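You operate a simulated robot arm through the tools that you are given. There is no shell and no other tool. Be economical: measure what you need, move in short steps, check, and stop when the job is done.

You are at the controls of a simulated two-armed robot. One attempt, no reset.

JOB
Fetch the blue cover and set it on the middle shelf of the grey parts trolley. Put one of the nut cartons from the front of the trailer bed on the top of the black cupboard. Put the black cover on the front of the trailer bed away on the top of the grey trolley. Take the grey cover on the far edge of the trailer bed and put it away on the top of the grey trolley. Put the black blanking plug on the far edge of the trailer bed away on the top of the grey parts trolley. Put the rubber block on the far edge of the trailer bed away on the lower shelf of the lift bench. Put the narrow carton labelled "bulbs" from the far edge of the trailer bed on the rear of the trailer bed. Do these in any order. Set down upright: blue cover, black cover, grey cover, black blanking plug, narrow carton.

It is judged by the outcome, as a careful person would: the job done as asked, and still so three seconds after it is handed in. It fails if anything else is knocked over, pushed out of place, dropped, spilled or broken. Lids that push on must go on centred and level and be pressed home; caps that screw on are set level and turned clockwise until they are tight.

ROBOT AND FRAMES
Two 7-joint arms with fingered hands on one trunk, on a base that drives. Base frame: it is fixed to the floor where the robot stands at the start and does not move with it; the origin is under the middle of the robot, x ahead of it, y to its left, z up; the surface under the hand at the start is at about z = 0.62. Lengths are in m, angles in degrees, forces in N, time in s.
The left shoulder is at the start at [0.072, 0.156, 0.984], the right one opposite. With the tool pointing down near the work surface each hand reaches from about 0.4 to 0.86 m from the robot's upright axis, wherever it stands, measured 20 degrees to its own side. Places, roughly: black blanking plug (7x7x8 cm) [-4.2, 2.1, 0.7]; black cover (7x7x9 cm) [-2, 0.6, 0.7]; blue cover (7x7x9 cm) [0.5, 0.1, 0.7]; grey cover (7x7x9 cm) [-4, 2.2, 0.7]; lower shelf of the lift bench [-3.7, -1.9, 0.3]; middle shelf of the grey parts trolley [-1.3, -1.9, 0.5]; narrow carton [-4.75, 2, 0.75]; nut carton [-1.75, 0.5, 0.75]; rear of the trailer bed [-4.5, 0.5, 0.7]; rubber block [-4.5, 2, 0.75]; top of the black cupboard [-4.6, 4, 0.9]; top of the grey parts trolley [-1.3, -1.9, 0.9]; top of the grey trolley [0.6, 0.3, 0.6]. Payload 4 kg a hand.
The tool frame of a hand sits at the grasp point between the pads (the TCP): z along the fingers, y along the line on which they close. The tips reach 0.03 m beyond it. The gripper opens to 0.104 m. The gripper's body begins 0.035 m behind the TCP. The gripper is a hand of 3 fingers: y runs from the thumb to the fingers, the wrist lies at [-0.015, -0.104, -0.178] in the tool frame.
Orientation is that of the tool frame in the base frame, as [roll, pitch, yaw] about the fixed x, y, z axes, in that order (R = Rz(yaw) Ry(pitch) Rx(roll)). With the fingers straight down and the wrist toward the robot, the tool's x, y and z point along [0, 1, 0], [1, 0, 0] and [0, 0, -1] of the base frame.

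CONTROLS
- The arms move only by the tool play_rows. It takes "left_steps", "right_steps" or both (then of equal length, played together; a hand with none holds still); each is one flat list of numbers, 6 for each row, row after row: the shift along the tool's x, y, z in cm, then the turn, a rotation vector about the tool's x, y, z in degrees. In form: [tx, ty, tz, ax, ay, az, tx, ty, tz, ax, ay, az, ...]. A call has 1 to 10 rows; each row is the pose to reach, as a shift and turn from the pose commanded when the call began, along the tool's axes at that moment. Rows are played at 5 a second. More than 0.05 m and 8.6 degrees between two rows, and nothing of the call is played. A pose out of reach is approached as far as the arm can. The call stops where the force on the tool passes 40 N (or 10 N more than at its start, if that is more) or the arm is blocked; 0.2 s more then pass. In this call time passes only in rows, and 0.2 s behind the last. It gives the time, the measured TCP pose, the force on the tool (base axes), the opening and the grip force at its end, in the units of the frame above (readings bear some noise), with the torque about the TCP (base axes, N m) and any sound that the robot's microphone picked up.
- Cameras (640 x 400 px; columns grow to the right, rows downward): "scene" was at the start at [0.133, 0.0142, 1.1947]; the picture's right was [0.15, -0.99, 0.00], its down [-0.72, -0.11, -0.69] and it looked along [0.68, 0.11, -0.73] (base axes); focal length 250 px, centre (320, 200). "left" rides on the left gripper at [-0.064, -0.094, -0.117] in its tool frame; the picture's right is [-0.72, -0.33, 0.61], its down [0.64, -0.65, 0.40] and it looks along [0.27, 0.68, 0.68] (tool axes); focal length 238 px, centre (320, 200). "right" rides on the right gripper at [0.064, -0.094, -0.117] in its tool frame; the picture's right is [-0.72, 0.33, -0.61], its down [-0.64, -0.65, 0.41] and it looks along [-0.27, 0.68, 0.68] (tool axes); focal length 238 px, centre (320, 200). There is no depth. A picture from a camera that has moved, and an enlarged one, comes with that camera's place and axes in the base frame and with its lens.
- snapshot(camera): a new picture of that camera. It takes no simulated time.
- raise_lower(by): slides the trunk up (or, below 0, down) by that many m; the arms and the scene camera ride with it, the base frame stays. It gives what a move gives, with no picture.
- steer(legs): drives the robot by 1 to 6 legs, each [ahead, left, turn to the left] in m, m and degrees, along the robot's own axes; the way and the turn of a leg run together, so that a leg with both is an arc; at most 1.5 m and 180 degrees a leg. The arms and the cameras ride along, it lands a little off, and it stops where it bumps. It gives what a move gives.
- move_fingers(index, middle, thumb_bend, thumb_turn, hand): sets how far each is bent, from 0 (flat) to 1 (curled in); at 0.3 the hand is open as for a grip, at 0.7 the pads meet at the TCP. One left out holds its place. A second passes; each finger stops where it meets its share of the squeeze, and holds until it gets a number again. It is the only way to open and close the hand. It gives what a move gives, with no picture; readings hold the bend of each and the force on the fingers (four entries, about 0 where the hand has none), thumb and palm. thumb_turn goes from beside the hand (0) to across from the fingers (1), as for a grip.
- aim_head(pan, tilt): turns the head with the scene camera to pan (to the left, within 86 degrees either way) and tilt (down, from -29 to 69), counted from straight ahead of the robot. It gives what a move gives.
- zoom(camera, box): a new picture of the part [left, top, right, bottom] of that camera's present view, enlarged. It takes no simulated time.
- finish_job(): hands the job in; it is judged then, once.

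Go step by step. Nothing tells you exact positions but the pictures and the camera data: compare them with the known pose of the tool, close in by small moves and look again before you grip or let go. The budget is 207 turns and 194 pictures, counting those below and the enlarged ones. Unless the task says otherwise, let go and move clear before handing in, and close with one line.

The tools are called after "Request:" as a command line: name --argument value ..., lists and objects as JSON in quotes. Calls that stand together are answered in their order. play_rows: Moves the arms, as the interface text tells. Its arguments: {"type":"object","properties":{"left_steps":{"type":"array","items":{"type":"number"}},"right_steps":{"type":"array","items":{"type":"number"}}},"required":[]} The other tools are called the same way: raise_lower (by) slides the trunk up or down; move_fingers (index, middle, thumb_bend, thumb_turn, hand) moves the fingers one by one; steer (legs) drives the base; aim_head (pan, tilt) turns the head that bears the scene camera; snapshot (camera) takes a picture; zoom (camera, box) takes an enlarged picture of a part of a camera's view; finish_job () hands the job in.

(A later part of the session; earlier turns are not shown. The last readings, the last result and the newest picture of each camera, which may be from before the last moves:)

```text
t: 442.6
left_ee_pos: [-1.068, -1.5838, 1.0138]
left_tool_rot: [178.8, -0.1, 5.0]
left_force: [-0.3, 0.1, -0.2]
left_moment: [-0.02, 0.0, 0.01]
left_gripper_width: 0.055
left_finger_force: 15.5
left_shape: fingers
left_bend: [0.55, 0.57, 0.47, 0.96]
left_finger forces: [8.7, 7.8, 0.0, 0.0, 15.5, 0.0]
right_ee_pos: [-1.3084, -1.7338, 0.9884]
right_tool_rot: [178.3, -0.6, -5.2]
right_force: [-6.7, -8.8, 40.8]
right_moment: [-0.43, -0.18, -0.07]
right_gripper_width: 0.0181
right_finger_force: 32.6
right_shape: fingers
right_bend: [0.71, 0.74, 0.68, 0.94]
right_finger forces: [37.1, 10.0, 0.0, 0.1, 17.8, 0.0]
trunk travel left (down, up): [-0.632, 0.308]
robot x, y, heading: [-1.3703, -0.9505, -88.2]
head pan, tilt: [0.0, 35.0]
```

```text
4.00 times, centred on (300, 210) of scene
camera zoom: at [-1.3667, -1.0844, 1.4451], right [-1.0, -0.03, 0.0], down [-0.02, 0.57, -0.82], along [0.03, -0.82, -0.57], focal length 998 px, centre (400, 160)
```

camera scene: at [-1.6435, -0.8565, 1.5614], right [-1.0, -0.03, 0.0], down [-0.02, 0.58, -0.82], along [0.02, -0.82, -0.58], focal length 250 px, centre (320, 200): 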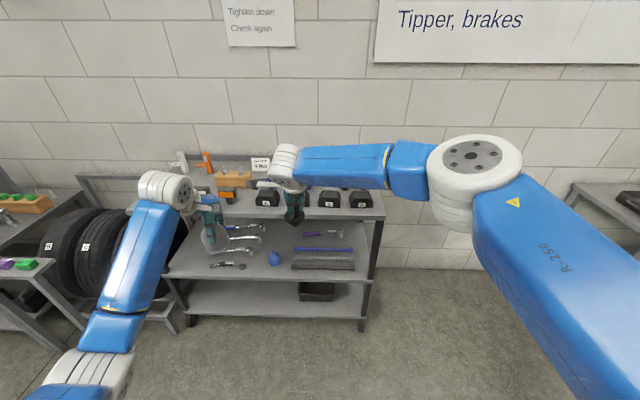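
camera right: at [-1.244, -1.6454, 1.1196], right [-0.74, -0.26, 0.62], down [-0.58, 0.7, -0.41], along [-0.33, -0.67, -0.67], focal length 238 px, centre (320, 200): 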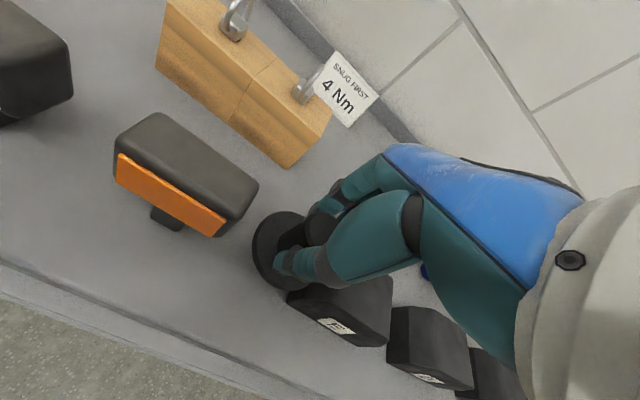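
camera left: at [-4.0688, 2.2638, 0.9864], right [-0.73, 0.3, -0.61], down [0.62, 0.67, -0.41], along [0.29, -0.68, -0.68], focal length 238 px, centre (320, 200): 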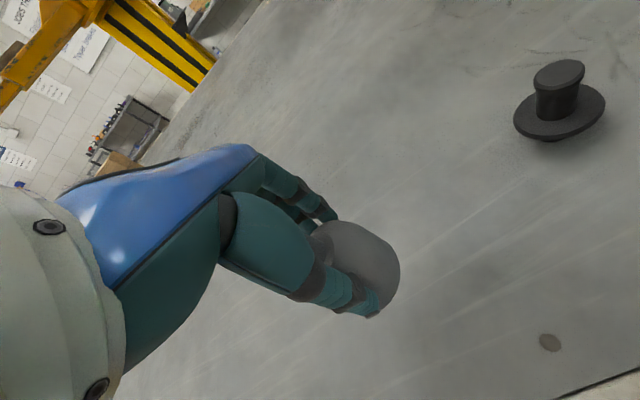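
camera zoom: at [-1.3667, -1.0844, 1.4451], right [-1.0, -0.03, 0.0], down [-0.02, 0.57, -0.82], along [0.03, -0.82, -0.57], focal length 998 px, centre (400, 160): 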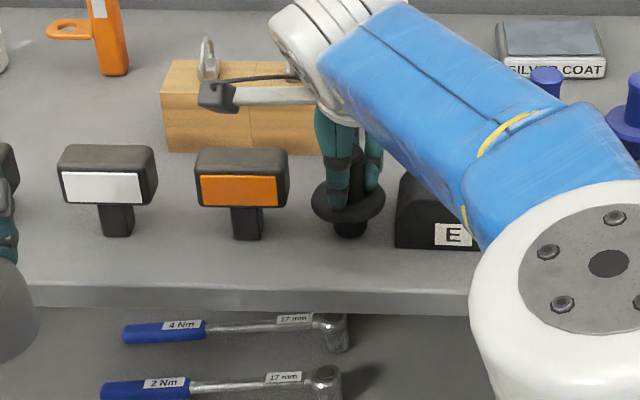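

It has touched down (41 N). I'll raise the trunk 1.5 cm to relieve the pressure before releasing.

Request:
raise_lower --by 0.013

Request:
zoom --camera "right" --box '[180, 150, 420, 300]'

```text
t: 443.3
left_ee_pos: [-1.0639, -1.5866, 1.0246]
left_tool_rot: [179.0, 0.1, 5.0]
left_force: [0.1, 0.1, -0.7]
left_moment: [0.0, -0.01, 0.02]
left_gripper_width: 0.0548
left_finger_force: 16.3
left_shape: fingers
left_bend: [0.55, 0.57, 0.47, 0.96]
left_finger forces: [8.7, 7.9, 0.0, 0.1, 15.5, 0.0]
right_ee_pos: [-1.3044, -1.7327, 0.9896]
right_tool_rot: [179.3, -0.2, -4.9]
right_force: [-6.0, -6.3, 13.8]
right_moment: [-0.5, 0.22, -0.09]
right_gripper_width: 0.0189
right_finger_force: 23.1
right_shape: fingers
right_bend: [0.71, 0.74, 0.67, 0.94]
right_finger forces: [24.3, 7.9, 0.1, 0.0, 14.0, 0.1]
trunk travel left (down, up): [-0.645, 0.295]
robot x, y, heading: [-1.3711, -0.9501, -87.7]
head pan, tilt: [0.0, 35.0]
```

```text
2.67 times, centred on (300, 225) of right
camera zoom: at [-1.2328, -1.6426, 1.1067], right [-0.75, -0.26, 0.61], down [-0.58, 0.7, -0.41], along [-0.32, -0.67, -0.67], focal length 636 px, centre (373, 133)
```

zoom: 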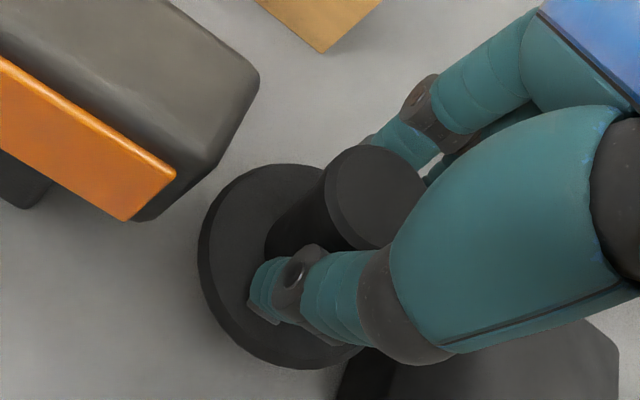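

Still about 14 N. I'll relieve slightly more, then open.

Request:
raise_lower --by 0.005

Request:
move_fingers --hand "right" --index 0.35 --middle 0.35 --thumb_bend 0.35

Request:
snapshot --camera "right"

```text
t: 443.8
left_ee_pos: [-1.0637, -1.5896, 1.0267]
left_tool_rot: [179.1, 0.1, 5.0]
left_force: [-0.2, 1.3, -0.8]
left_moment: [0.02, -0.02, 0.01]
left_gripper_width: 0.0549
left_finger_force: 15.8
left_shape: fingers
left_bend: [0.55, 0.57, 0.47, 0.96]
left_finger forces: [8.8, 7.9, 0.0, 0.0, 15.4, 0.0]
right_ee_pos: [-1.3018, -1.7337, 0.9917]
right_tool_rot: [179.7, -0.3, -4.8]
right_force: [-0.5, -0.2, -0.6]
right_moment: [-0.02, -0.01, -0.01]
right_gripper_width: 0.0187
right_finger_force: 16.6
right_shape: fingers
right_bend: [0.71, 0.74, 0.66, 0.94]
right_finger forces: [10.5, 6.0, 0.0, 0.1, 15.4, 0.0]
trunk travel left (down, up): [-0.65, 0.29]
robot x, y, heading: [-1.3701, -0.9527, -87.9]
head pan, tilt: [0.0, 35.0]
```

```text
t: 444.8
left_ee_pos: [-1.066, -1.5903, 1.0285]
left_tool_rot: [179.1, 0.1, 5.0]
left_force: [-0.1, 0.1, 0.3]
left_moment: [0.02, 0.01, -0.01]
left_gripper_width: 0.0551
left_finger_force: 16.0
left_shape: fingers
left_bend: [0.55, 0.57, 0.47, 0.96]
left_finger forces: [8.6, 8.0, 0.0, 0.0, 15.5, 0.0]
right_ee_pos: [-1.3028, -1.7351, 0.995]
right_tool_rot: [179.5, -0.3, -4.9]
right_force: [0.5, 1.1, -0.5]
right_moment: [0.01, -0.02, 0.01]
right_gripper_width: 0.0902
right_finger_force: 0.0
right_shape: fingers
right_bend: [0.35, 0.35, 0.35, 0.97]
right_finger forces: [0.0, 0.0, 0.2, 0.0, 0.0, 0.0]
trunk travel left (down, up): [-0.65, 0.29]
robot x, y, heading: [-1.3704, -0.9513, -88.0]
head pan, tilt: [0.0, 35.0]
```

```text
47 pictures are left
camera right: at [-1.2333, -1.6457, 1.111], right [-0.75, -0.26, 0.61], down [-0.58, 0.7, -0.41], along [-0.32, -0.67, -0.67], focal length 238 px, centre (320, 200)
```

right: 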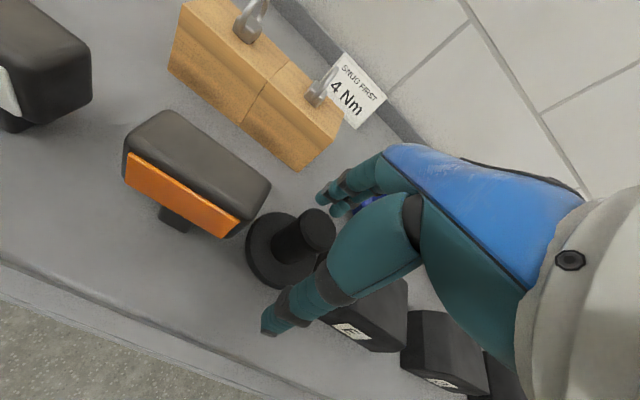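

The plug stands upright. I'll rise straight up clear of it and check.

Request:
raise_lower --by 0.12

Request:
zoom --camera "scene" --box '[220, 160, 380, 260]'

Request:
snapshot --camera "left"

```text
t: 446.3
left_ee_pos: [-1.0649, -1.5886, 1.1482]
left_tool_rot: [179.1, 0.0, 4.9]
left_force: [-0.2, -0.7, 0.0]
left_moment: [0.0, 0.02, 0.02]
left_gripper_width: 0.0547
left_finger_force: 15.6
left_shape: fingers
left_bend: [0.55, 0.57, 0.47, 0.96]
left_finger forces: [8.7, 7.8, 0.0, 0.0, 15.4, 0.1]
right_ee_pos: [-1.3042, -1.7362, 1.1142]
right_tool_rot: [179.5, -0.4, -4.8]
right_force: [-1.1, 0.2, -0.8]
right_moment: [0.01, 0.0, 0.0]
right_gripper_width: 0.0903
right_finger_force: 0.0
right_shape: fingers
right_bend: [0.35, 0.35, 0.35, 0.97]
right_finger forces: [0.1, 0.0, 0.0, 0.0, 0.0, 0.1]
trunk travel left (down, up): [-0.77, 0.17]
robot x, y, heading: [-1.3697, -0.9531, -88.0]
head pan, tilt: [0.0, 35.0]
```

```text
4.00 times, centred on (300, 210) of scene
camera zoom: at [-1.3629, -1.094, 1.5814], right [-1.0, -0.03, 0.0], down [-0.02, 0.58, -0.82], along [0.03, -0.82, -0.58], focal length 998 px, centre (400, 160)
```

zoom: 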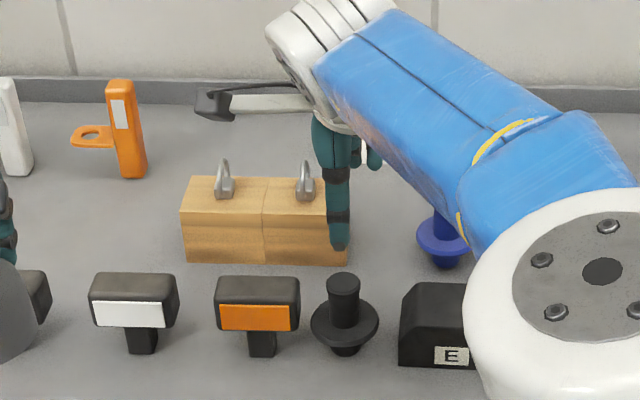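

```text
45 pictures are left
camera left: at [-1.1376, -1.4987, 1.264], right [-0.74, 0.25, -0.62], down [0.58, 0.7, -0.42], along [0.33, -0.67, -0.67], focal length 238 px, centre (320, 200)
```

left: 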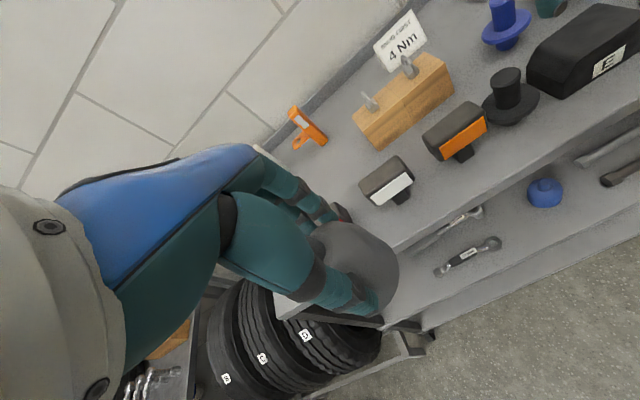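

The plug is standing well clear of its neighbours. Now to the black cover at the trailer's front, about (-2.005, 0.565): back off, turn round, strafe, lower.

Request:
steer --legs '[[-0.35, 0, 0], [0, 0, 90], [0, 0, 88], [0, 0.62, 0]]'

Request:
raise_lower --by -0.24

Request:
aim_head --pan 0 --tilt 40

Request:
snapshot --camera "scene"

```text
t: 459.1
left_ee_pos: [-2.241, 0.0977, 1.1497]
left_tool_rot: [179.1, -0.1, 179.2]
left_force: [0.0, -0.2, -0.3]
left_moment: [-0.03, 0.0, -0.01]
left_gripper_width: 0.0538
left_finger_force: 14.7
left_shape: fingers
left_bend: [0.56, 0.57, 0.47, 0.96]
left_finger forces: [8.3, 7.5, 0.0, 0.0, 14.4, 0.0]
right_ee_pos: [-1.9896, 0.2201, 1.1151]
right_tool_rot: [179.4, -0.5, 169.4]
right_force: [0.2, -0.1, -0.7]
right_moment: [-0.01, 0.0, 0.0]
right_gripper_width: 0.0903
right_finger_force: 0.0
right_shape: fingers
right_bend: [0.35, 0.35, 0.35, 0.97]
right_finger forces: [0.1, 0.0, 0.0, 0.1, 0.0, 0.0]
trunk travel left (down, up): [-0.77, 0.17]
robot x, y, heading: [-1.9995, -0.5651, 86.1]
head pan, tilt: [0.0, 35.0]
```

```text
t: 461.6
left_ee_pos: [-2.2437, 0.0941, 0.9107]
left_tool_rot: [178.9, 0.1, 179.3]
left_force: [0.0, 0.1, -0.6]
left_moment: [0.0, 0.01, -0.02]
left_gripper_width: 0.0535
left_finger_force: 15.5
left_shape: fingers
left_bend: [0.56, 0.57, 0.47, 0.96]
left_finger forces: [8.3, 7.7, 0.0, 0.0, 14.6, 0.1]
right_ee_pos: [-1.993, 0.2178, 0.877]
right_tool_rot: [179.2, -0.4, 169.4]
right_force: [0.0, 0.2, 0.4]
right_moment: [-0.03, -0.03, 0.03]
right_gripper_width: 0.0901
right_finger_force: 0.0
right_shape: fingers
right_bend: [0.35, 0.35, 0.35, 0.97]
right_finger forces: [0.1, 0.1, 0.1, 0.0, 0.0, 0.0]
trunk travel left (down, up): [-0.53, 0.41]
robot x, y, heading: [-2.0025, -0.5706, 85.9]
head pan, tilt: [0.0, 35.0]
```

```text
t: 462.2
left_ee_pos: [-2.2436, 0.0944, 0.9093]
left_tool_rot: [179.0, 0.0, 179.2]
left_force: [0.0, -0.8, 0.2]
left_moment: [0.02, 0.0, 0.01]
left_gripper_width: 0.0538
left_finger_force: 15.5
left_shape: fingers
left_bend: [0.56, 0.57, 0.47, 0.96]
left_finger forces: [8.3, 7.7, 0.1, 0.0, 14.6, 0.1]
right_ee_pos: [-1.9934, 0.2185, 0.8753]
right_tool_rot: [179.2, -0.3, 169.3]
right_force: [-0.3, 0.3, -0.5]
right_moment: [-0.01, -0.02, 0.01]
right_gripper_width: 0.0901
right_finger_force: 0.0
right_shape: fingers
right_bend: [0.35, 0.35, 0.35, 0.97]
right_finger forces: [0.1, 0.1, 0.0, 0.0, 0.1, 0.0]
trunk travel left (down, up): [-0.53, 0.41]
robot x, y, heading: [-2.0061, -0.5665, 86.0]
head pan, tilt: [0.0, 40.0]
```

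```text
44 pictures are left
camera scene: at [-1.9956, -0.428, 1.3339], right [1.0, -0.06, 0.0], down [-0.04, -0.64, -0.76], along [0.05, 0.76, -0.65], focal length 250 px, centre (320, 200)
```

scene: 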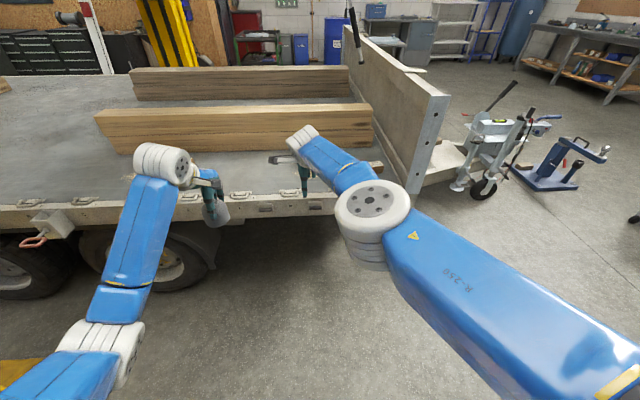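

The right forearm hides the cover. I'll retract the right arm 10 cm and up, drive forward 36 cm, and look with the right hand's camera.

Request:
play_rows --right_steps '[-0.6, -3.3, -2, 0, 0, 0, -1.2, -6.6, -4, 0, 0, 0, -1.8, -9.8, -6, 0, 0, 0]'

Request:
steer --legs '[[0.36, 0, 4]]'

Request:
move_fingers --hand "right" --index 0.3 --middle 0.3 --thumb_bend 0.3

Request:
snapshot --camera "right"

Request:
snapshot --camera "scene"

```text
t: 463.0
left_ee_pos: [-2.2436, 0.0935, 0.9091]
left_tool_rot: [178.9, 0.0, 179.3]
left_force: [0.8, 0.5, -0.7]
left_moment: [-0.02, 0.0, 0.03]
left_gripper_width: 0.054
left_finger_force: 15.0
left_shape: fingers
left_bend: [0.56, 0.57, 0.47, 0.96]
left_finger forces: [8.4, 7.6, 0.1, 0.1, 14.6, 0.1]
right_ee_pos: [-2.0297, 0.2094, 0.9457]
right_tool_rot: [179.4, -0.2, 169.3]
right_force: [0.3, -0.1, 0.1]
right_moment: [0.05, -0.02, -0.02]
right_gripper_width: 0.0902
right_finger_force: 0.2
right_shape: fingers
right_bend: [0.35, 0.35, 0.35, 0.97]
right_finger forces: [0.0, 0.0, 0.0, 0.1, 0.0, 0.1]
right hand out of reach, approached as far as the arm can: row 1, 2, 3
trunk travel left (down, up): [-0.53, 0.41]
robot x, y, heading: [-2.0045, -0.5689, 86.2]
head pan, tilt: [0.0, 40.0]
```

```text
t: 465.4
left_ee_pos: [-2.2758, 0.4399, 0.9106]
left_tool_rot: [179.0, 0.0, -177.0]
left_force: [-0.3, 0.8, -0.1]
left_moment: [0.0, 0.02, -0.03]
left_gripper_width: 0.0536
left_finger_force: 15.2
left_shape: fingers
left_bend: [0.56, 0.57, 0.47, 0.96]
left_finger forces: [8.4, 7.7, 0.1, 0.0, 14.6, 0.1]
right_ee_pos: [-2.067, 0.5674, 0.9461]
right_tool_rot: [179.5, -0.3, 173.1]
right_force: [1.0, -0.4, 0.7]
right_moment: [0.01, -0.01, -0.01]
right_gripper_width: 0.0903
right_finger_force: 0.0
right_shape: fingers
right_bend: [0.35, 0.35, 0.35, 0.97]
right_finger forces: [0.0, 0.0, 0.0, 0.0, 0.0, 0.1]
trunk travel left (down, up): [-0.53, 0.41]
robot x, y, heading: [-1.9918, -0.2034, 89.8]
head pan, tilt: [0.0, 40.0]
```

```text
t: 466.4
left_ee_pos: [-2.2747, 0.4375, 0.9111]
left_tool_rot: [178.8, 0.0, -177.1]
left_force: [-0.1, -0.3, -1.2]
left_moment: [0.02, 0.0, 0.02]
left_gripper_width: 0.0536
left_finger_force: 15.5
left_shape: fingers
left_bend: [0.56, 0.57, 0.47, 0.96]
left_finger forces: [8.3, 7.6, 0.0, 0.0, 14.7, 0.0]
right_ee_pos: [-2.0689, 0.5669, 0.946]
right_tool_rot: [179.2, -0.2, 173.1]
right_force: [0.0, 0.1, -0.3]
right_moment: [0.0, -0.05, -0.01]
right_gripper_width: 0.1027
right_finger_force: 0.0
right_shape: fingers
right_bend: [0.3, 0.3, 0.3, 0.97]
right_finger forces: [0.1, 0.0, 0.1, 0.1, 0.0, 0.1]
trunk travel left (down, up): [-0.53, 0.41]
robot x, y, heading: [-1.9913, -0.2042, 89.9]
head pan, tilt: [0.0, 40.0]
```

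```text
43 pictures are left
camera right: at [-2.1431, 0.4798, 1.0629], right [0.76, 0.23, 0.61], down [0.56, -0.72, -0.42], along [0.35, 0.65, -0.67], focal length 238 px, centre (320, 200)
```

right: 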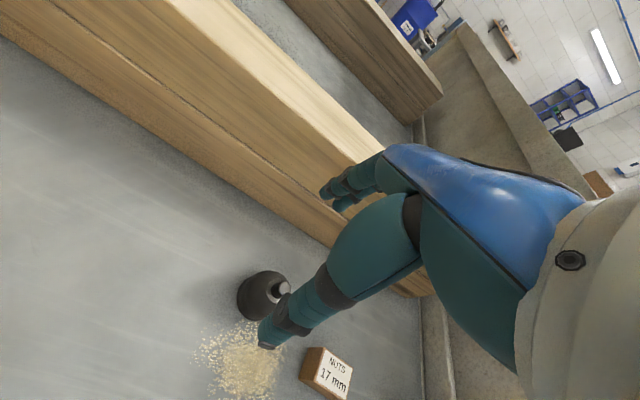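

```text
42 pictures are left
camera scene: at [-1.9934, -0.0664, 1.3339], right [1.0, 0.0, 0.0], down [0.0, -0.65, -0.76], along [0.0, 0.76, -0.65], focal length 250 px, centre (320, 200)
```

scene: 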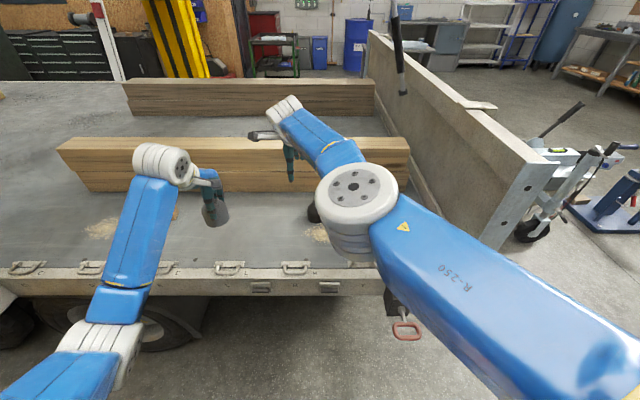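

The black cover is at about (-2.016, 0.582). The arm is overextended, so I'll pull the hand back 10 cm and shift it right.

Request:
play_rows --right_steps '[-2.2, -3.1, 0, 0, 0, 0, -4.4, -6.2, 0, 0, 0, 0, -6.5, -9.3, 0, 0, 0, 0]'

```text
t: 467.2
left_ee_pos: [-2.2752, 0.4374, 0.9113]
left_tool_rot: [178.9, 0.1, -177.0]
left_force: [-0.3, 0.8, -0.3]
left_moment: [0.0, -0.01, -0.03]
left_gripper_width: 0.0537
left_finger_force: 15.1
left_shape: fingers
left_bend: [0.56, 0.57, 0.47, 0.96]
left_finger forces: [8.5, 7.5, 0.1, 0.1, 14.6, 0.1]
right_ee_pos: [-2.0677, 0.567, 0.9465]
right_tool_rot: [179.4, -0.4, 173.1]
right_force: [-0.3, 0.5, 0.3]
right_moment: [-0.01, -0.01, -0.01]
right_gripper_width: 0.1026
right_finger_force: 0.1
right_shape: fingers
right_bend: [0.3, 0.3, 0.3, 0.97]
right_finger forces: [0.0, 0.0, 0.0, 0.0, 0.0, 0.1]
right hand out of reach, approached as far as the arm can: row 1, 2, 3
trunk travel left (down, up): [-0.53, 0.41]
robot x, y, heading: [-1.9898, -0.2053, 90.0]
head pan, tilt: [0.0, 40.0]
```

The arm didn't respond, likely an awkward posture at its limit. I'll try a larger move up, right and back.

Request:
play_rows --right_steps '[-4, 0, -2, 0, 0, 0, -8, 0, -4, 0, 0, 0, -12, -3, -6, 0, 0, 0, -14, -7, -6, 0, 0, 0, -16, -11, -6, 0, 0, 0]'

Request:
snapshot --camera "scene"

```text
refused: row 3 steps farther than a row can; nothing moved
```

```text
41 pictures are left
camera scene: at [-1.9934, -0.0661, 1.3339], right [1.0, 0.0, 0.0], down [0.0, -0.65, -0.76], along [0.0, 0.76, -0.65], focal length 250 px, centre (320, 200)
```

scene: 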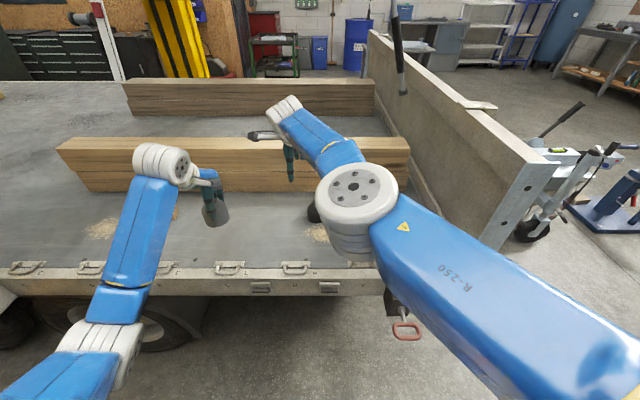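

Retrying with smaller row steps.

Request:
play_rows --right_steps '[-3, 0, -2, 0, 0, -2, -6, 0, -4, 0, 0, -4, -9, -2, -6, 0, 0, -6, -12, -4, -8, 0, 0, -7, -15, -6, -8, 0, 0, -7]'

```text
t: 468.4
left_ee_pos: [-2.274, 0.4386, 0.9115]
left_tool_rot: [179.0, 0.0, -177.1]
left_force: [-0.5, -0.6, -0.9]
left_moment: [0.0, 0.01, 0.01]
left_gripper_width: 0.0539
left_finger_force: 15.1
left_shape: fingers
left_bend: [0.56, 0.57, 0.47, 0.96]
left_finger forces: [8.4, 7.7, 0.0, 0.0, 14.6, 0.0]
right_ee_pos: [-1.9633, 0.6061, 1.0438]
right_tool_rot: [179.4, -0.2, -179.8]
right_force: [0.4, 0.4, 0.4]
right_moment: [0.02, 0.02, 0.0]
right_gripper_width: 0.103
right_finger_force: 0.0
right_shape: fingers
right_bend: [0.3, 0.3, 0.3, 0.98]
right_finger forces: [0.1, 0.0, 0.1, 0.0, 0.1, 0.1]
right hand out of reach, approached as far as the arm can: row 1, 2, 3, 4, 5
trunk travel left (down, up): [-0.53, 0.41]
robot x, y, heading: [-1.9954, -0.2064, 90.1]
head pan, tilt: [0.0, 40.0]
```

It moved. Now I'll command straight back toward the robot and watch.

Request:
play_rows --right_steps '[-1, -4, -1, 0, 0, 0, -2, -8, -2, 0, 0, 0, -3, -12, -3, 0, 0, 0, -4, -16, -4, 0, 0, 0, -5, -20, -5, 0, 0, 0]'

Request:
snapshot --camera "scene"

```text
t: 469.6
left_ee_pos: [-2.2742, 0.4366, 0.9111]
left_tool_rot: [178.9, 0.1, -177.0]
left_force: [0.0, -0.1, 0.9]
left_moment: [0.01, 0.0, -0.02]
left_gripper_width: 0.0538
left_finger_force: 14.6
left_shape: fingers
left_bend: [0.56, 0.57, 0.47, 0.96]
left_finger forces: [8.4, 7.5, 0.0, 0.0, 14.6, 0.0]
right_ee_pos: [-1.9538, 0.5986, 1.0972]
right_tool_rot: [179.3, -0.2, -179.9]
right_force: [0.0, 0.8, -0.6]
right_moment: [0.01, -0.05, -0.03]
right_gripper_width: 0.103
right_finger_force: 0.1
right_shape: fingers
right_bend: [0.3, 0.3, 0.3, 0.98]
right_finger forces: [0.1, 0.0, 0.0, 0.0, 0.1, 0.0]
right hand out of reach, approached as far as the arm can: row 1, 2, 3, 4, 5
trunk travel left (down, up): [-0.53, 0.41]
robot x, y, heading: [-1.9919, -0.204, 90.0]
head pan, tilt: [0.0, 40.0]
```

```text
40 pictures are left
camera scene: at [-1.9931, -0.0658, 1.3338], right [1.0, 0.0, 0.0], down [0.0, -0.65, -0.76], along [0.0, 0.76, -0.65], focal length 250 px, centre (320, 200)
```

scene: 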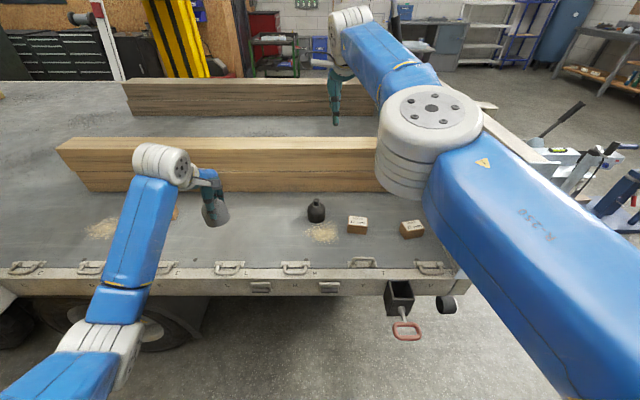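

The right arm seems stuck near a straight-elbow posture. I'll try rotating the hand about its axis to shake the elbow out.

Request:
play_rows --right_steps '[0, 0, 0, 0, 0, -8, 0, 0, 0, 0, 0, -16, 0, 0, 0, 0, 0, -24, 0, 0, 0, 0, 0, -32, 0, 0, 0, 0, 0, -40]'

Request:
snapshot --camera "scene"

```text
t: 470.8
left_ee_pos: [-2.2751, 0.4384, 0.9114]
left_tool_rot: [178.8, 0.1, -176.9]
left_force: [0.4, -0.3, -1.5]
left_moment: [-0.04, 0.01, -0.02]
left_gripper_width: 0.0538
left_finger_force: 15.4
left_shape: fingers
left_bend: [0.56, 0.57, 0.47, 0.96]
left_finger forces: [8.4, 7.6, 0.0, 0.1, 14.6, 0.0]
right_ee_pos: [-1.9589, 0.5586, 1.0715]
right_tool_rot: [179.2, 0.1, -153.9]
right_force: [1.0, 0.6, -0.3]
right_moment: [0.01, 0.0, 0.01]
right_gripper_width: 0.1032
right_finger_force: 0.0
right_shape: fingers
right_bend: [0.3, 0.3, 0.3, 0.98]
right_finger forces: [0.0, 0.0, 0.0, 0.0, 0.0, 0.0]
right hand out of reach, approached as far as the arm can: row 3, 4, 5
trunk travel left (down, up): [-0.53, 0.41]
robot x, y, heading: [-1.9963, -0.2071, 90.0]
head pan, tilt: [0.0, 40.0]
```

```text
39 pictures are left
camera scene: at [-1.9931, -0.0658, 1.3338], right [1.0, 0.0, 0.0], down [0.0, -0.65, -0.76], along [0.0, 0.76, -0.65], focal length 250 px, centre (320, 200)
```

scene: 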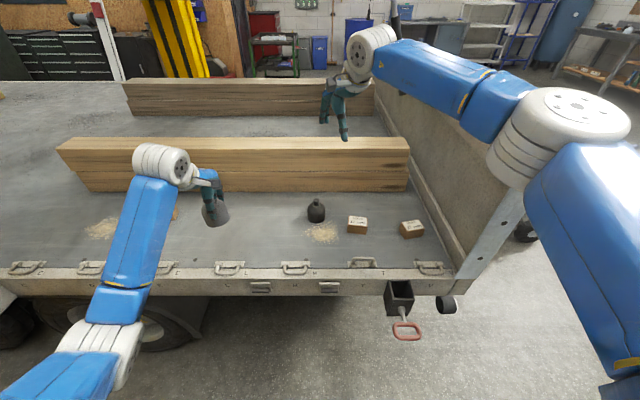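

The elbow has swung out and the arm is free again. I'll step forward 5 cm and bring the right hand above the black cover at (-2.012, 0.576).

Request:
steer --legs '[[0.05, 0, 0]]'

Request:
play_rows --right_steps '[1.5, -0.2, 4.2, 0, 0, 0, 3, -0.4, 8.4, 0, 0, 0, 4.6, -0.5, 12.6, 0, 0, 0, 6.2, -0.6, 16.8, 0, 0, 0, 6.2, -0.6, 19, 0, 0, 0]'

Request:
snapshot --camera "right"

Request:
zoom --camera "scene" --box '[220, 120, 460, 270]'

```text
t: 471.7
left_ee_pos: [-2.2722, 0.4825, 0.9156]
left_tool_rot: [178.5, 0.0, -177.3]
left_force: [-0.3, -1.2, -0.5]
left_moment: [0.0, 0.0, 0.02]
left_gripper_width: 0.0535
left_finger_force: 15.0
left_shape: fingers
left_bend: [0.56, 0.57, 0.47, 0.96]
left_finger forces: [8.4, 7.6, 0.0, 0.1, 14.6, 0.0]
right_ee_pos: [-1.9561, 0.6022, 1.0765]
right_tool_rot: [179.0, 0.2, -154.0]
right_force: [0.5, 0.4, -0.2]
right_moment: [0.01, 0.0, -0.01]
right_gripper_width: 0.1032
right_finger_force: 0.0
right_shape: fingers
right_bend: [0.3, 0.3, 0.3, 0.98]
right_finger forces: [0.0, 0.0, 0.0, 0.0, 0.0, 0.0]
trunk travel left (down, up): [-0.53, 0.41]
robot x, y, heading: [-1.993, -0.1541, 90.1]
head pan, tilt: [0.0, 40.0]
```

```text
t: 472.9
left_ee_pos: [-2.2728, 0.4857, 0.9114]
left_tool_rot: [178.7, 0.1, -177.1]
left_force: [0.6, 0.0, -1.2]
left_moment: [-0.02, 0.04, -0.02]
left_gripper_width: 0.0537
left_finger_force: 15.0
left_shape: fingers
left_bend: [0.56, 0.57, 0.47, 0.96]
left_finger forces: [8.4, 7.6, 0.0, 0.1, 14.5, 0.1]
right_ee_pos: [-2.0114, 0.5742, 0.8827]
right_tool_rot: [179.1, 0.2, -154.1]
right_force: [-0.3, 0.2, -0.2]
right_moment: [0.02, -0.03, 0.0]
right_gripper_width: 0.103
right_finger_force: 0.0
right_shape: fingers
right_bend: [0.3, 0.3, 0.3, 0.98]
right_finger forces: [0.0, 0.1, 0.0, 0.0, 0.0, 0.0]
trunk travel left (down, up): [-0.53, 0.41]
robot x, y, heading: [-1.99, -0.1584, 90.1]
head pan, tilt: [0.0, 40.0]
```

```text
38 pictures are left
camera right: at [-2.0275, 0.4603, 0.9989], right [0.51, 0.6, 0.62], down [0.86, -0.3, -0.41], along [-0.06, 0.74, -0.67], focal length 238 px, centre (320, 200)
```

right: 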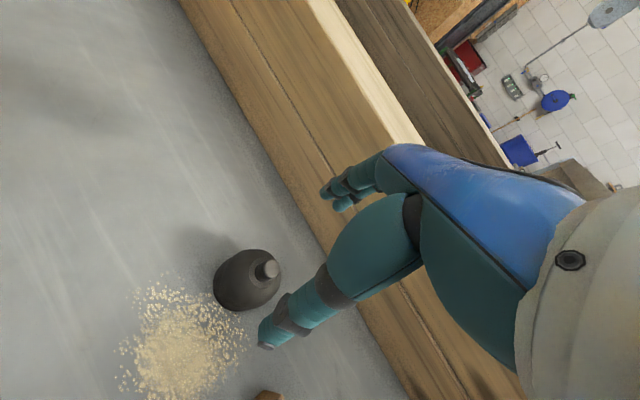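

```text
2.67 times, centred on (340, 195) of scene
camera zoom: at [-1.992, -0.0165, 1.3339], right [1.0, 0.0, 0.0], down [0.0, -0.65, -0.76], along [0.0, 0.76, -0.65], focal length 665 px, centre (267, 213)
```

zoom: 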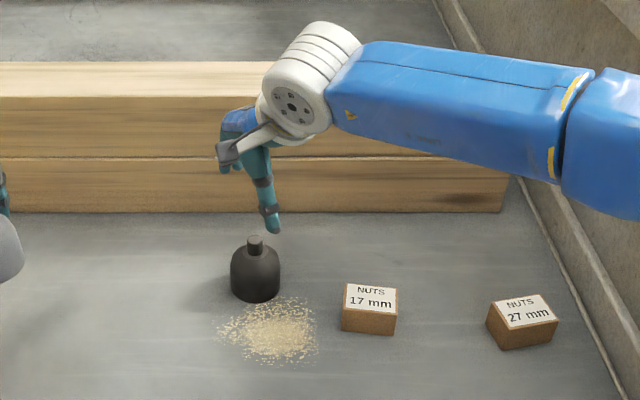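

The hand is centred over the cover. Descending to 0.766 and gripping.

Request:
play_rows --right_steps '[0, -0.4, 3, 0, 0, 0, 0, -0.4, 6, 0, 0, 0, 0, -0.4, 9, 0, 0, 0, 0, -0.4, 11.7, 0, 0, 0]'

Request:
move_fingers --hand "right" --index 0.7 --middle 0.7 --thumb_bend 0.7

Request:
snapshot --camera "right"

```text
t: 473.9
left_ee_pos: [-2.2736, 0.4865, 0.9126]
left_tool_rot: [178.9, 0.0, -177.2]
left_force: [0.4, -0.5, -0.3]
left_moment: [0.04, -0.02, -0.01]
left_gripper_width: 0.0538
left_finger_force: 15.1
left_shape: fingers
left_bend: [0.56, 0.57, 0.47, 0.96]
left_finger forces: [8.4, 7.5, 0.1, 0.1, 14.5, 0.1]
right_ee_pos: [-2.0116, 0.5739, 0.7667]
right_tool_rot: [179.2, 0.1, -154.1]
right_force: [0.0, 0.1, -0.7]
right_moment: [0.01, 0.02, 0.0]
right_gripper_width: 0.103
right_finger_force: 0.1
right_shape: fingers
right_bend: [0.3, 0.3, 0.3, 0.98]
right_finger forces: [0.0, 0.1, 0.1, 0.1, 0.0, 0.0]
trunk travel left (down, up): [-0.53, 0.41]
robot x, y, heading: [-1.9899, -0.1558, 90.0]
head pan, tilt: [0.0, 40.0]
```

```text
t: 474.9
left_ee_pos: [-2.2736, 0.4848, 0.9117]
left_tool_rot: [178.8, 0.0, -177.1]
left_force: [-0.3, 0.5, -0.5]
left_moment: [-0.03, 0.01, 0.04]
left_gripper_width: 0.0535
left_finger_force: 15.1
left_shape: fingers
left_bend: [0.56, 0.57, 0.47, 0.96]
left_finger forces: [8.4, 7.6, 0.0, 0.0, 14.5, 0.0]
right_ee_pos: [-2.0099, 0.5734, 0.7679]
right_tool_rot: [179.0, 0.2, -154.1]
right_force: [-0.9, 1.0, 2.3]
right_moment: [0.07, 0.01, 0.06]
right_gripper_width: 0.0537
right_finger_force: 18.5
right_shape: fingers
right_bend: [0.55, 0.55, 0.48, 0.96]
right_finger forces: [8.9, 9.7, 0.1, 0.0, 19.0, 0.1]
trunk travel left (down, up): [-0.53, 0.41]
robot x, y, heading: [-1.9949, -0.1559, 89.9]
head pan, tilt: [0.0, 40.0]
```

```text
36 pictures are left
camera right: at [-2.0272, 0.4592, 0.8823], right [0.51, 0.6, 0.62], down [0.86, -0.3, -0.41], along [-0.06, 0.74, -0.67], focal length 238 px, centre (320, 200)
```

right: 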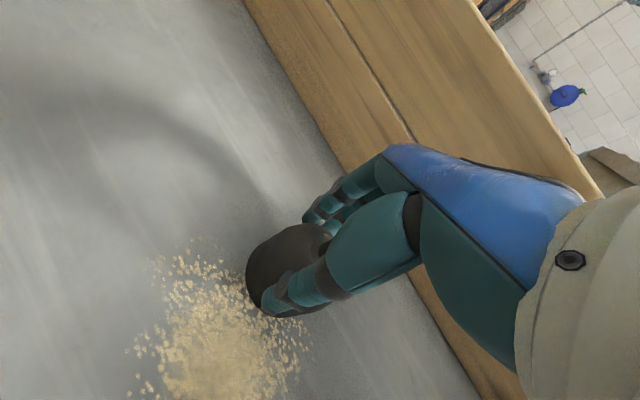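

Gripped at 18.5 N. I'll lift it, then back off, turn to +x and drive to the grey trolley.

Request:
play_rows --right_steps '[0, 0, -1, 0, 0, 0, 0, 0, -4, 0, 0, 0, 0, 0, -8, 0, 0, 0, 0, 0, -12, 0, 0, 0, 0, 0, -14, 0, 0, 0]'

Request:
steer --legs '[[-0.45, 0, 0], [0, 0, -90], [1.1, 0, 0], [0.45, 0.5, 0]]'

Request:
aim_head --pan 0 --tilt 45

Request:
snapshot --camera "scene"

Request:
snapshot --camera "right"

```text
t: 476.1
left_ee_pos: [-2.2733, 0.4861, 0.9122]
left_tool_rot: [178.8, 0.1, -177.2]
left_force: [0.4, 0.2, -0.8]
left_moment: [-0.02, 0.01, -0.01]
left_gripper_width: 0.0539
left_finger_force: 15.2
left_shape: fingers
left_bend: [0.56, 0.57, 0.47, 0.96]
left_finger forces: [8.4, 7.6, 0.0, 0.0, 14.5, 0.0]
right_ee_pos: [-2.0106, 0.5721, 0.9061]
right_tool_rot: [179.0, 0.2, -154.0]
right_force: [-0.1, 0.4, 0.1]
right_moment: [-0.02, 0.02, -0.03]
right_gripper_width: 0.054
right_finger_force: 18.0
right_shape: fingers
right_bend: [0.55, 0.55, 0.48, 0.96]
right_finger forces: [8.7, 9.3, 0.0, 0.0, 18.9, 0.0]
trunk travel left (down, up): [-0.53, 0.41]
robot x, y, heading: [-1.9896, -0.1556, 90.0]
head pan, tilt: [0.0, 40.0]
```

```text
t: 491.3
left_ee_pos: [0.214, 0.1726, 0.913]
left_tool_rot: [178.7, -0.1, 93.0]
left_force: [-0.2, 0.3, 0.0]
left_moment: [-0.01, -0.01, 0.0]
left_gripper_width: 0.0533
left_finger_force: 14.7
left_shape: fingers
left_bend: [0.56, 0.57, 0.47, 0.96]
left_finger forces: [8.1, 7.8, 0.1, 0.0, 14.3, 0.1]
right_ee_pos: [0.3013, -0.0905, 0.9056]
right_tool_rot: [178.9, 0.1, 115.9]
right_force: [0.4, 0.0, -0.2]
right_moment: [0.0, 0.04, 0.01]
right_gripper_width: 0.0536
right_finger_force: 18.0
right_shape: fingers
right_bend: [0.56, 0.55, 0.48, 0.96]
right_finger forces: [8.7, 9.1, 0.0, 0.0, 18.1, 0.0]
trunk travel left (down, up): [-0.53, 0.41]
robot x, y, heading: [-0.4268, -0.1062, 0.2]
head pan, tilt: [0.0, 40.0]
```

```text
t: 491.9
left_ee_pos: [0.2134, 0.1746, 0.9143]
left_tool_rot: [178.6, 0.0, 93.0]
left_force: [0.5, 0.1, -0.7]
left_moment: [0.01, 0.01, -0.01]
left_gripper_width: 0.0536
left_finger_force: 15.2
left_shape: fingers
left_bend: [0.56, 0.57, 0.47, 0.96]
left_finger forces: [8.2, 7.9, 0.0, 0.0, 14.4, 0.0]
right_ee_pos: [0.2996, -0.0889, 0.9066]
right_tool_rot: [179.0, 0.2, 116.0]
right_force: [0.1, -0.7, -0.3]
right_moment: [0.01, -0.02, 0.01]
right_gripper_width: 0.0531
right_finger_force: 17.6
right_shape: fingers
right_bend: [0.56, 0.55, 0.48, 0.96]
right_finger forces: [8.7, 9.1, 0.1, 0.0, 18.1, 0.0]
trunk travel left (down, up): [-0.53, 0.41]
robot x, y, heading: [-0.4274, -0.1069, -0.2]
head pan, tilt: [0.0, 45.0]
```

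```text
35 pictures are left
camera scene: at [-0.2905, -0.1071, 1.3266], right [0.0, -1.0, 0.0], down [-0.71, 0.0, -0.7], along [0.7, 0.0, -0.71], focal length 250 px, centre (320, 200)
```

scene: 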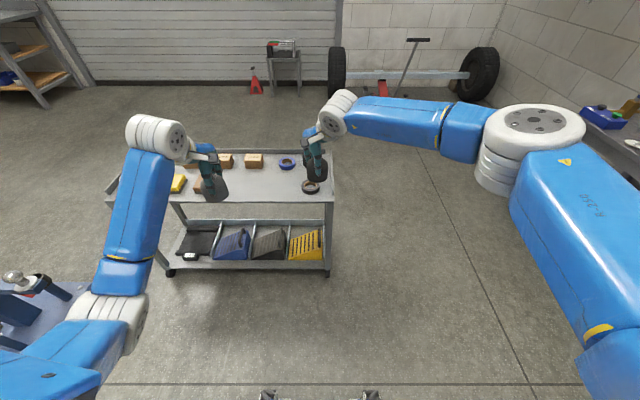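

```text
34 pictures are left
camera right: at [0.1843, -0.0732, 1.0223], right [0.6, -0.51, 0.62], down [-0.3, -0.86, -0.41], along [0.74, 0.06, -0.67], focal length 238 px, centre (320, 200)
```

right: 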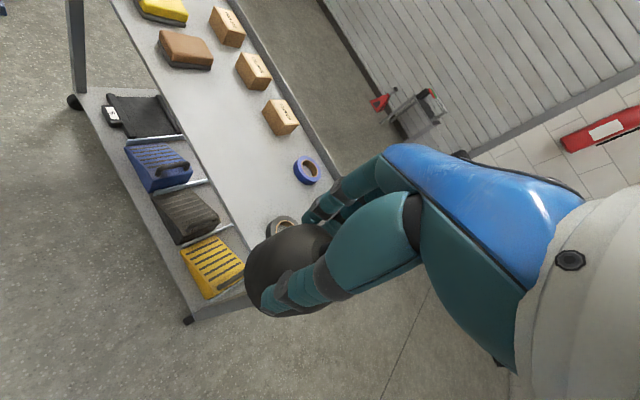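

The trolley's front middle is free. I'll drive so the grey cover is above (0.48, 0.23).

Request:
steer --legs '[[0.265, 0.055, 0]]'

Request:
aim_head --pan 15 --tilt 55

Request:
snapshot --camera "scene"

Request:
snapshot --camera "left"

```text
t: 493.9
left_ee_pos: [0.4777, 0.2299, 0.9149]
left_tool_rot: [178.6, -0.1, 93.2]
left_force: [-0.4, 0.6, -1.1]
left_moment: [0.01, -0.03, 0.01]
left_gripper_width: 0.0533
left_finger_force: 14.8
left_shape: fingers
left_bend: [0.56, 0.57, 0.47, 0.96]
left_finger forces: [8.2, 7.8, 0.0, 0.1, 14.4, 0.0]
right_ee_pos: [0.5644, -0.031, 0.9081]
right_tool_rot: [178.9, 0.2, 116.2]
right_force: [-0.2, 0.2, -1.2]
right_moment: [0.04, -0.02, -0.01]
right_gripper_width: 0.0534
right_finger_force: 18.1
right_shape: fingers
right_bend: [0.56, 0.55, 0.48, 0.96]
right_finger forces: [8.6, 9.0, 0.0, 0.0, 18.2, 0.1]
trunk travel left (down, up): [-0.53, 0.41]
robot x, y, heading: [-0.1638, -0.0498, 0.0]
head pan, tilt: [0.0, 45.0]
```

```text
t: 494.6
left_ee_pos: [0.4755, 0.2311, 0.9144]
left_tool_rot: [178.4, 0.1, 93.2]
left_force: [-0.2, -0.2, -1.2]
left_moment: [0.02, 0.01, 0.01]
left_gripper_width: 0.0532
left_finger_force: 15.1
left_shape: fingers
left_bend: [0.56, 0.57, 0.47, 0.96]
left_finger forces: [8.2, 7.9, 0.0, 0.0, 14.5, 0.0]
right_ee_pos: [0.5639, -0.03, 0.9092]
right_tool_rot: [178.8, 0.3, 116.2]
right_force: [-1.8, 0.3, 0.2]
right_moment: [0.02, 0.0, 0.0]
right_gripper_width: 0.0534
right_finger_force: 18.4
right_shape: fingers
right_bend: [0.56, 0.55, 0.48, 0.96]
right_finger forces: [8.7, 8.9, 0.0, 0.0, 18.2, 0.1]
trunk travel left (down, up): [-0.53, 0.41]
robot x, y, heading: [-0.1574, -0.0514, 0.1]
head pan, tilt: [15.0, 55.0]
```

```text
33 pictures are left
camera scene: at [-0.0366, -0.0317, 1.3132], right [0.26, -0.96, 0.0], down [-0.79, -0.22, -0.57], along [0.55, 0.15, -0.82], focal length 250 px, centre (320, 200)
```

scene: 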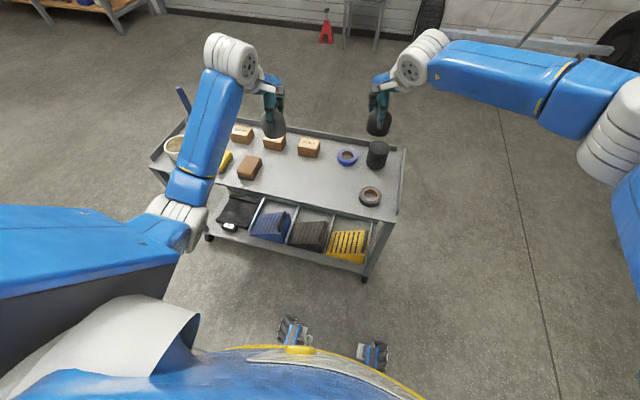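

```text
32 pictures are left
camera left: at [0.382, 0.1638, 1.0297], right [-0.27, -0.74, -0.62], down [-0.68, 0.6, -0.42], along [0.68, 0.31, -0.66], focal length 238 px, centre (320, 200)
```

left: 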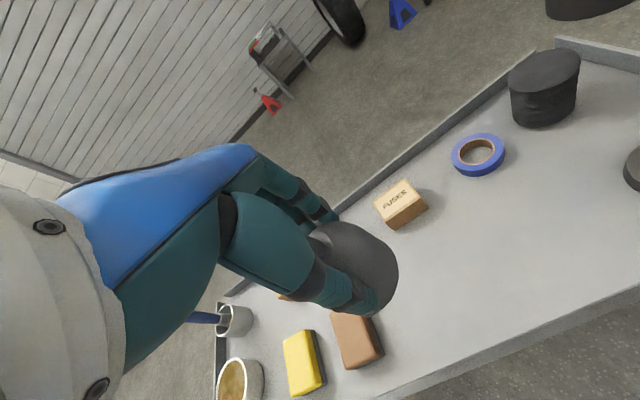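

Space is clear, with the brown block's edge at y ≈ 0.335. I'll lower the grey cover 21 cm.

Request:
play_rows --left_steps '[0, 0, 4.5, 0.4, 0, 0, 0, 0, 9, 0.8, 0, 0, 0, 0, 13.5, 1.2, 0, 0, 0, 0, 18, 1.5, 0, 0, 0, 0, 21, 1.5, 0, 0]'

Request:
snapshot --camera "left"

```text
t: 495.8
left_ee_pos: [0.4826, 0.2329, 0.7049]
left_tool_rot: [-180.0, 0.0, 93.2]
left_force: [0.9, 0.3, -1.5]
left_moment: [0.01, 0.0, -0.01]
left_gripper_width: 0.0534
left_finger_force: 15.4
left_shape: fingers
left_bend: [0.56, 0.57, 0.47, 0.96]
left_finger forces: [8.0, 7.9, 0.0, 0.0, 14.4, 0.1]
right_ee_pos: [0.5633, -0.0316, 0.9077]
right_tool_rot: [178.9, 0.3, 116.3]
right_force: [-0.8, -0.2, -0.3]
right_moment: [0.0, -0.01, -0.01]
right_gripper_width: 0.0531
right_finger_force: 17.5
right_shape: fingers
right_bend: [0.56, 0.55, 0.48, 0.96]
right_finger forces: [8.7, 9.0, 0.0, 0.1, 18.1, 0.0]
trunk travel left (down, up): [-0.53, 0.41]
robot x, y, heading: [-0.1586, -0.0515, 0.1]
head pan, tilt: [15.0, 55.0]
```

```text
31 pictures are left
camera left: at [0.3908, 0.1649, 0.8221], right [-0.29, -0.74, -0.61], down [-0.69, 0.6, -0.4], along [0.67, 0.3, -0.68], focal length 238 px, centre (320, 200)
```

left: 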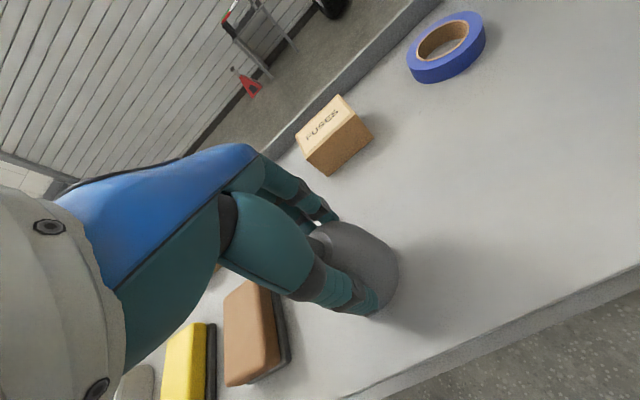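

Good clearance. Fine lowering to contact.

Request:
play_rows --left_steps '[0, 0, 0.5, 0, 0, 0, 0, 0, 0.9, 0, 0, 0, 0, 0, 1.3, 0, 0, 0, 0, 0, 1.6, 0, 0, 0]'

```text
t: 496.8
left_ee_pos: [0.4819, 0.2326, 0.6882]
left_tool_rot: [-179.9, 0.1, 93.1]
left_force: [-0.1, 1.3, -0.4]
left_moment: [0.0, 0.01, 0.01]
left_gripper_width: 0.0532
left_finger_force: 14.7
left_shape: fingers
left_bend: [0.56, 0.57, 0.47, 0.96]
left_finger forces: [8.1, 7.8, 0.1, 0.1, 14.3, 0.0]
right_ee_pos: [0.5629, -0.0295, 0.9087]
right_tool_rot: [178.9, 0.3, 116.2]
right_force: [-1.3, 0.1, -0.1]
right_moment: [0.0, -0.01, -0.04]
right_gripper_width: 0.0535
right_finger_force: 18.0
right_shape: fingers
right_bend: [0.56, 0.55, 0.48, 0.96]
right_finger forces: [8.8, 9.1, 0.0, 0.1, 18.1, 0.0]
trunk travel left (down, up): [-0.53, 0.41]
robot x, y, heading: [-0.1604, -0.054, 0.1]
head pan, tilt: [15.0, 55.0]
```

Request:
play_rows --left_steps '[0, 0, 0.25, 0, 0, 0, 0, 0, 0.5, 0, 0, 0, 0, 0, 0.7, 0, 0, 0]'

```text
t: 497.6
left_ee_pos: [0.4817, 0.2312, 0.686]
left_tool_rot: [179.7, -0.1, 93.2]
left_force: [-1.0, -1.0, 13.4]
left_moment: [0.06, -0.3, 0.0]
left_gripper_width: 0.0531
left_finger_force: 17.7
left_shape: fingers
left_bend: [0.56, 0.57, 0.47, 0.96]
left_finger forces: [8.3, 9.5, 0.0, 0.0, 17.6, 0.0]
right_ee_pos: [0.5606, -0.0318, 0.9105]
right_tool_rot: [178.7, 0.3, 116.2]
right_force: [0.3, -0.2, -0.8]
right_moment: [0.01, 0.01, 0.0]
right_gripper_width: 0.0537
right_finger_force: 18.5
right_shape: fingers
right_bend: [0.56, 0.55, 0.48, 0.96]
right_finger forces: [8.7, 9.0, 0.1, 0.0, 18.3, 0.0]
trunk travel left (down, up): [-0.53, 0.41]
robot x, y, heading: [-0.1627, -0.0547, 0.2]
head pan, tilt: [15.0, 55.0]
```

Contact. I'll ease up a few millimetres, release and rise.

Request:
play_rows --left_steps '[0, 0, -0.4, 0, 0, 0]'

Request:
move_fingers --hand "left" --index 0.3 --middle 0.3 --thumb_bend 0.3

Request:
play_rows --left_steps '[0, 0, -3, 0, 0, 0, 0, 0, -7, 0, 0, 0, 0, 0, -11, 0, 0, 0, 0, 0, -15, 0, 0, 0, 0, 0, -19, 0, 0, 0]'

Request:
snapshot --camera "left"

```text
t: 498.0
left_ee_pos: [0.4828, 0.2315, 0.6871]
left_tool_rot: [180.0, 0.0, 93.2]
left_force: [0.2, 0.0, 7.3]
left_moment: [0.04, -0.25, -0.02]
left_gripper_width: 0.0529
left_finger_force: 16.4
left_shape: fingers
left_bend: [0.56, 0.57, 0.47, 0.96]
left_finger forces: [9.1, 8.8, 0.0, 0.0, 16.0, 0.0]
right_ee_pos: [0.5623, -0.0318, 0.9092]
right_tool_rot: [179.0, 0.2, 116.2]
right_force: [0.3, 0.1, -0.8]
right_moment: [-0.03, 0.0, 0.02]
right_gripper_width: 0.0534
right_finger_force: 17.8
right_shape: fingers
right_bend: [0.56, 0.55, 0.48, 0.96]
right_finger forces: [8.6, 8.9, 0.0, 0.1, 18.2, 0.0]
trunk travel left (down, up): [-0.53, 0.41]
robot x, y, heading: [-0.157, -0.0511, 0.5]
head pan, tilt: [15.0, 55.0]
```

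```text
t: 499.0
left_ee_pos: [0.4812, 0.2328, 0.6855]
left_tool_rot: [-179.9, 0.0, 93.2]
left_force: [-0.3, -0.3, 0.5]
left_moment: [0.0, 0.01, 0.02]
left_gripper_width: 0.1029
left_finger_force: 0.2
left_shape: fingers
left_bend: [0.3, 0.3, 0.3, 0.97]
left_finger forces: [0.0, 0.0, 0.0, 0.1, 0.0, 0.0]
right_ee_pos: [0.5639, -0.0311, 0.9083]
right_tool_rot: [178.8, 0.3, 116.3]
right_force: [-0.3, -0.6, -0.6]
right_moment: [-0.06, 0.04, -0.01]
right_gripper_width: 0.0536
right_finger_force: 17.8
right_shape: fingers
right_bend: [0.56, 0.55, 0.48, 0.96]
right_finger forces: [8.7, 8.9, 0.0, 0.0, 18.2, 0.0]
trunk travel left (down, up): [-0.53, 0.41]
robot x, y, heading: [-0.1644, -0.0537, 0.1]
head pan, tilt: [15.0, 55.0]
```

```text
t: 500.2
left_ee_pos: [0.4837, 0.2317, 0.874]
left_tool_rot: [-180.0, 0.1, 93.3]
left_force: [0.6, -0.6, -0.2]
left_moment: [0.01, 0.02, 0.01]
left_gripper_width: 0.1031
left_finger_force: 0.0
left_shape: fingers
left_bend: [0.3, 0.3, 0.3, 0.97]
left_finger forces: [0.1, 0.1, 0.0, 0.0, 0.1, 0.1]
right_ee_pos: [0.5647, -0.0305, 0.908]
right_tool_rot: [178.9, 0.3, 116.2]
right_force: [-0.7, 0.1, -0.1]
right_moment: [0.01, 0.01, 0.02]
right_gripper_width: 0.0536
right_finger_force: 17.8
right_shape: fingers
right_bend: [0.56, 0.55, 0.48, 0.96]
right_finger forces: [8.7, 9.0, 0.0, 0.0, 18.2, 0.1]
trunk travel left (down, up): [-0.53, 0.41]
robot x, y, heading: [-0.1633, -0.053, 0.2]
head pan, tilt: [15.0, 55.0]
```

```text
30 pictures are left
camera left: at [0.3922, 0.1633, 0.9915], right [-0.29, -0.74, -0.61], down [-0.69, 0.6, -0.4], along [0.67, 0.31, -0.68], focal length 238 px, centre (320, 200)
```

left: 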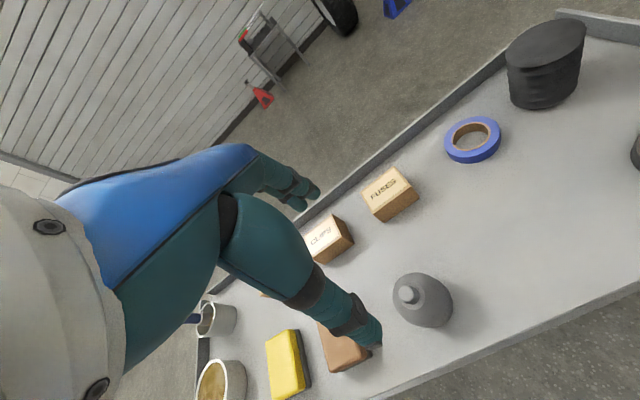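

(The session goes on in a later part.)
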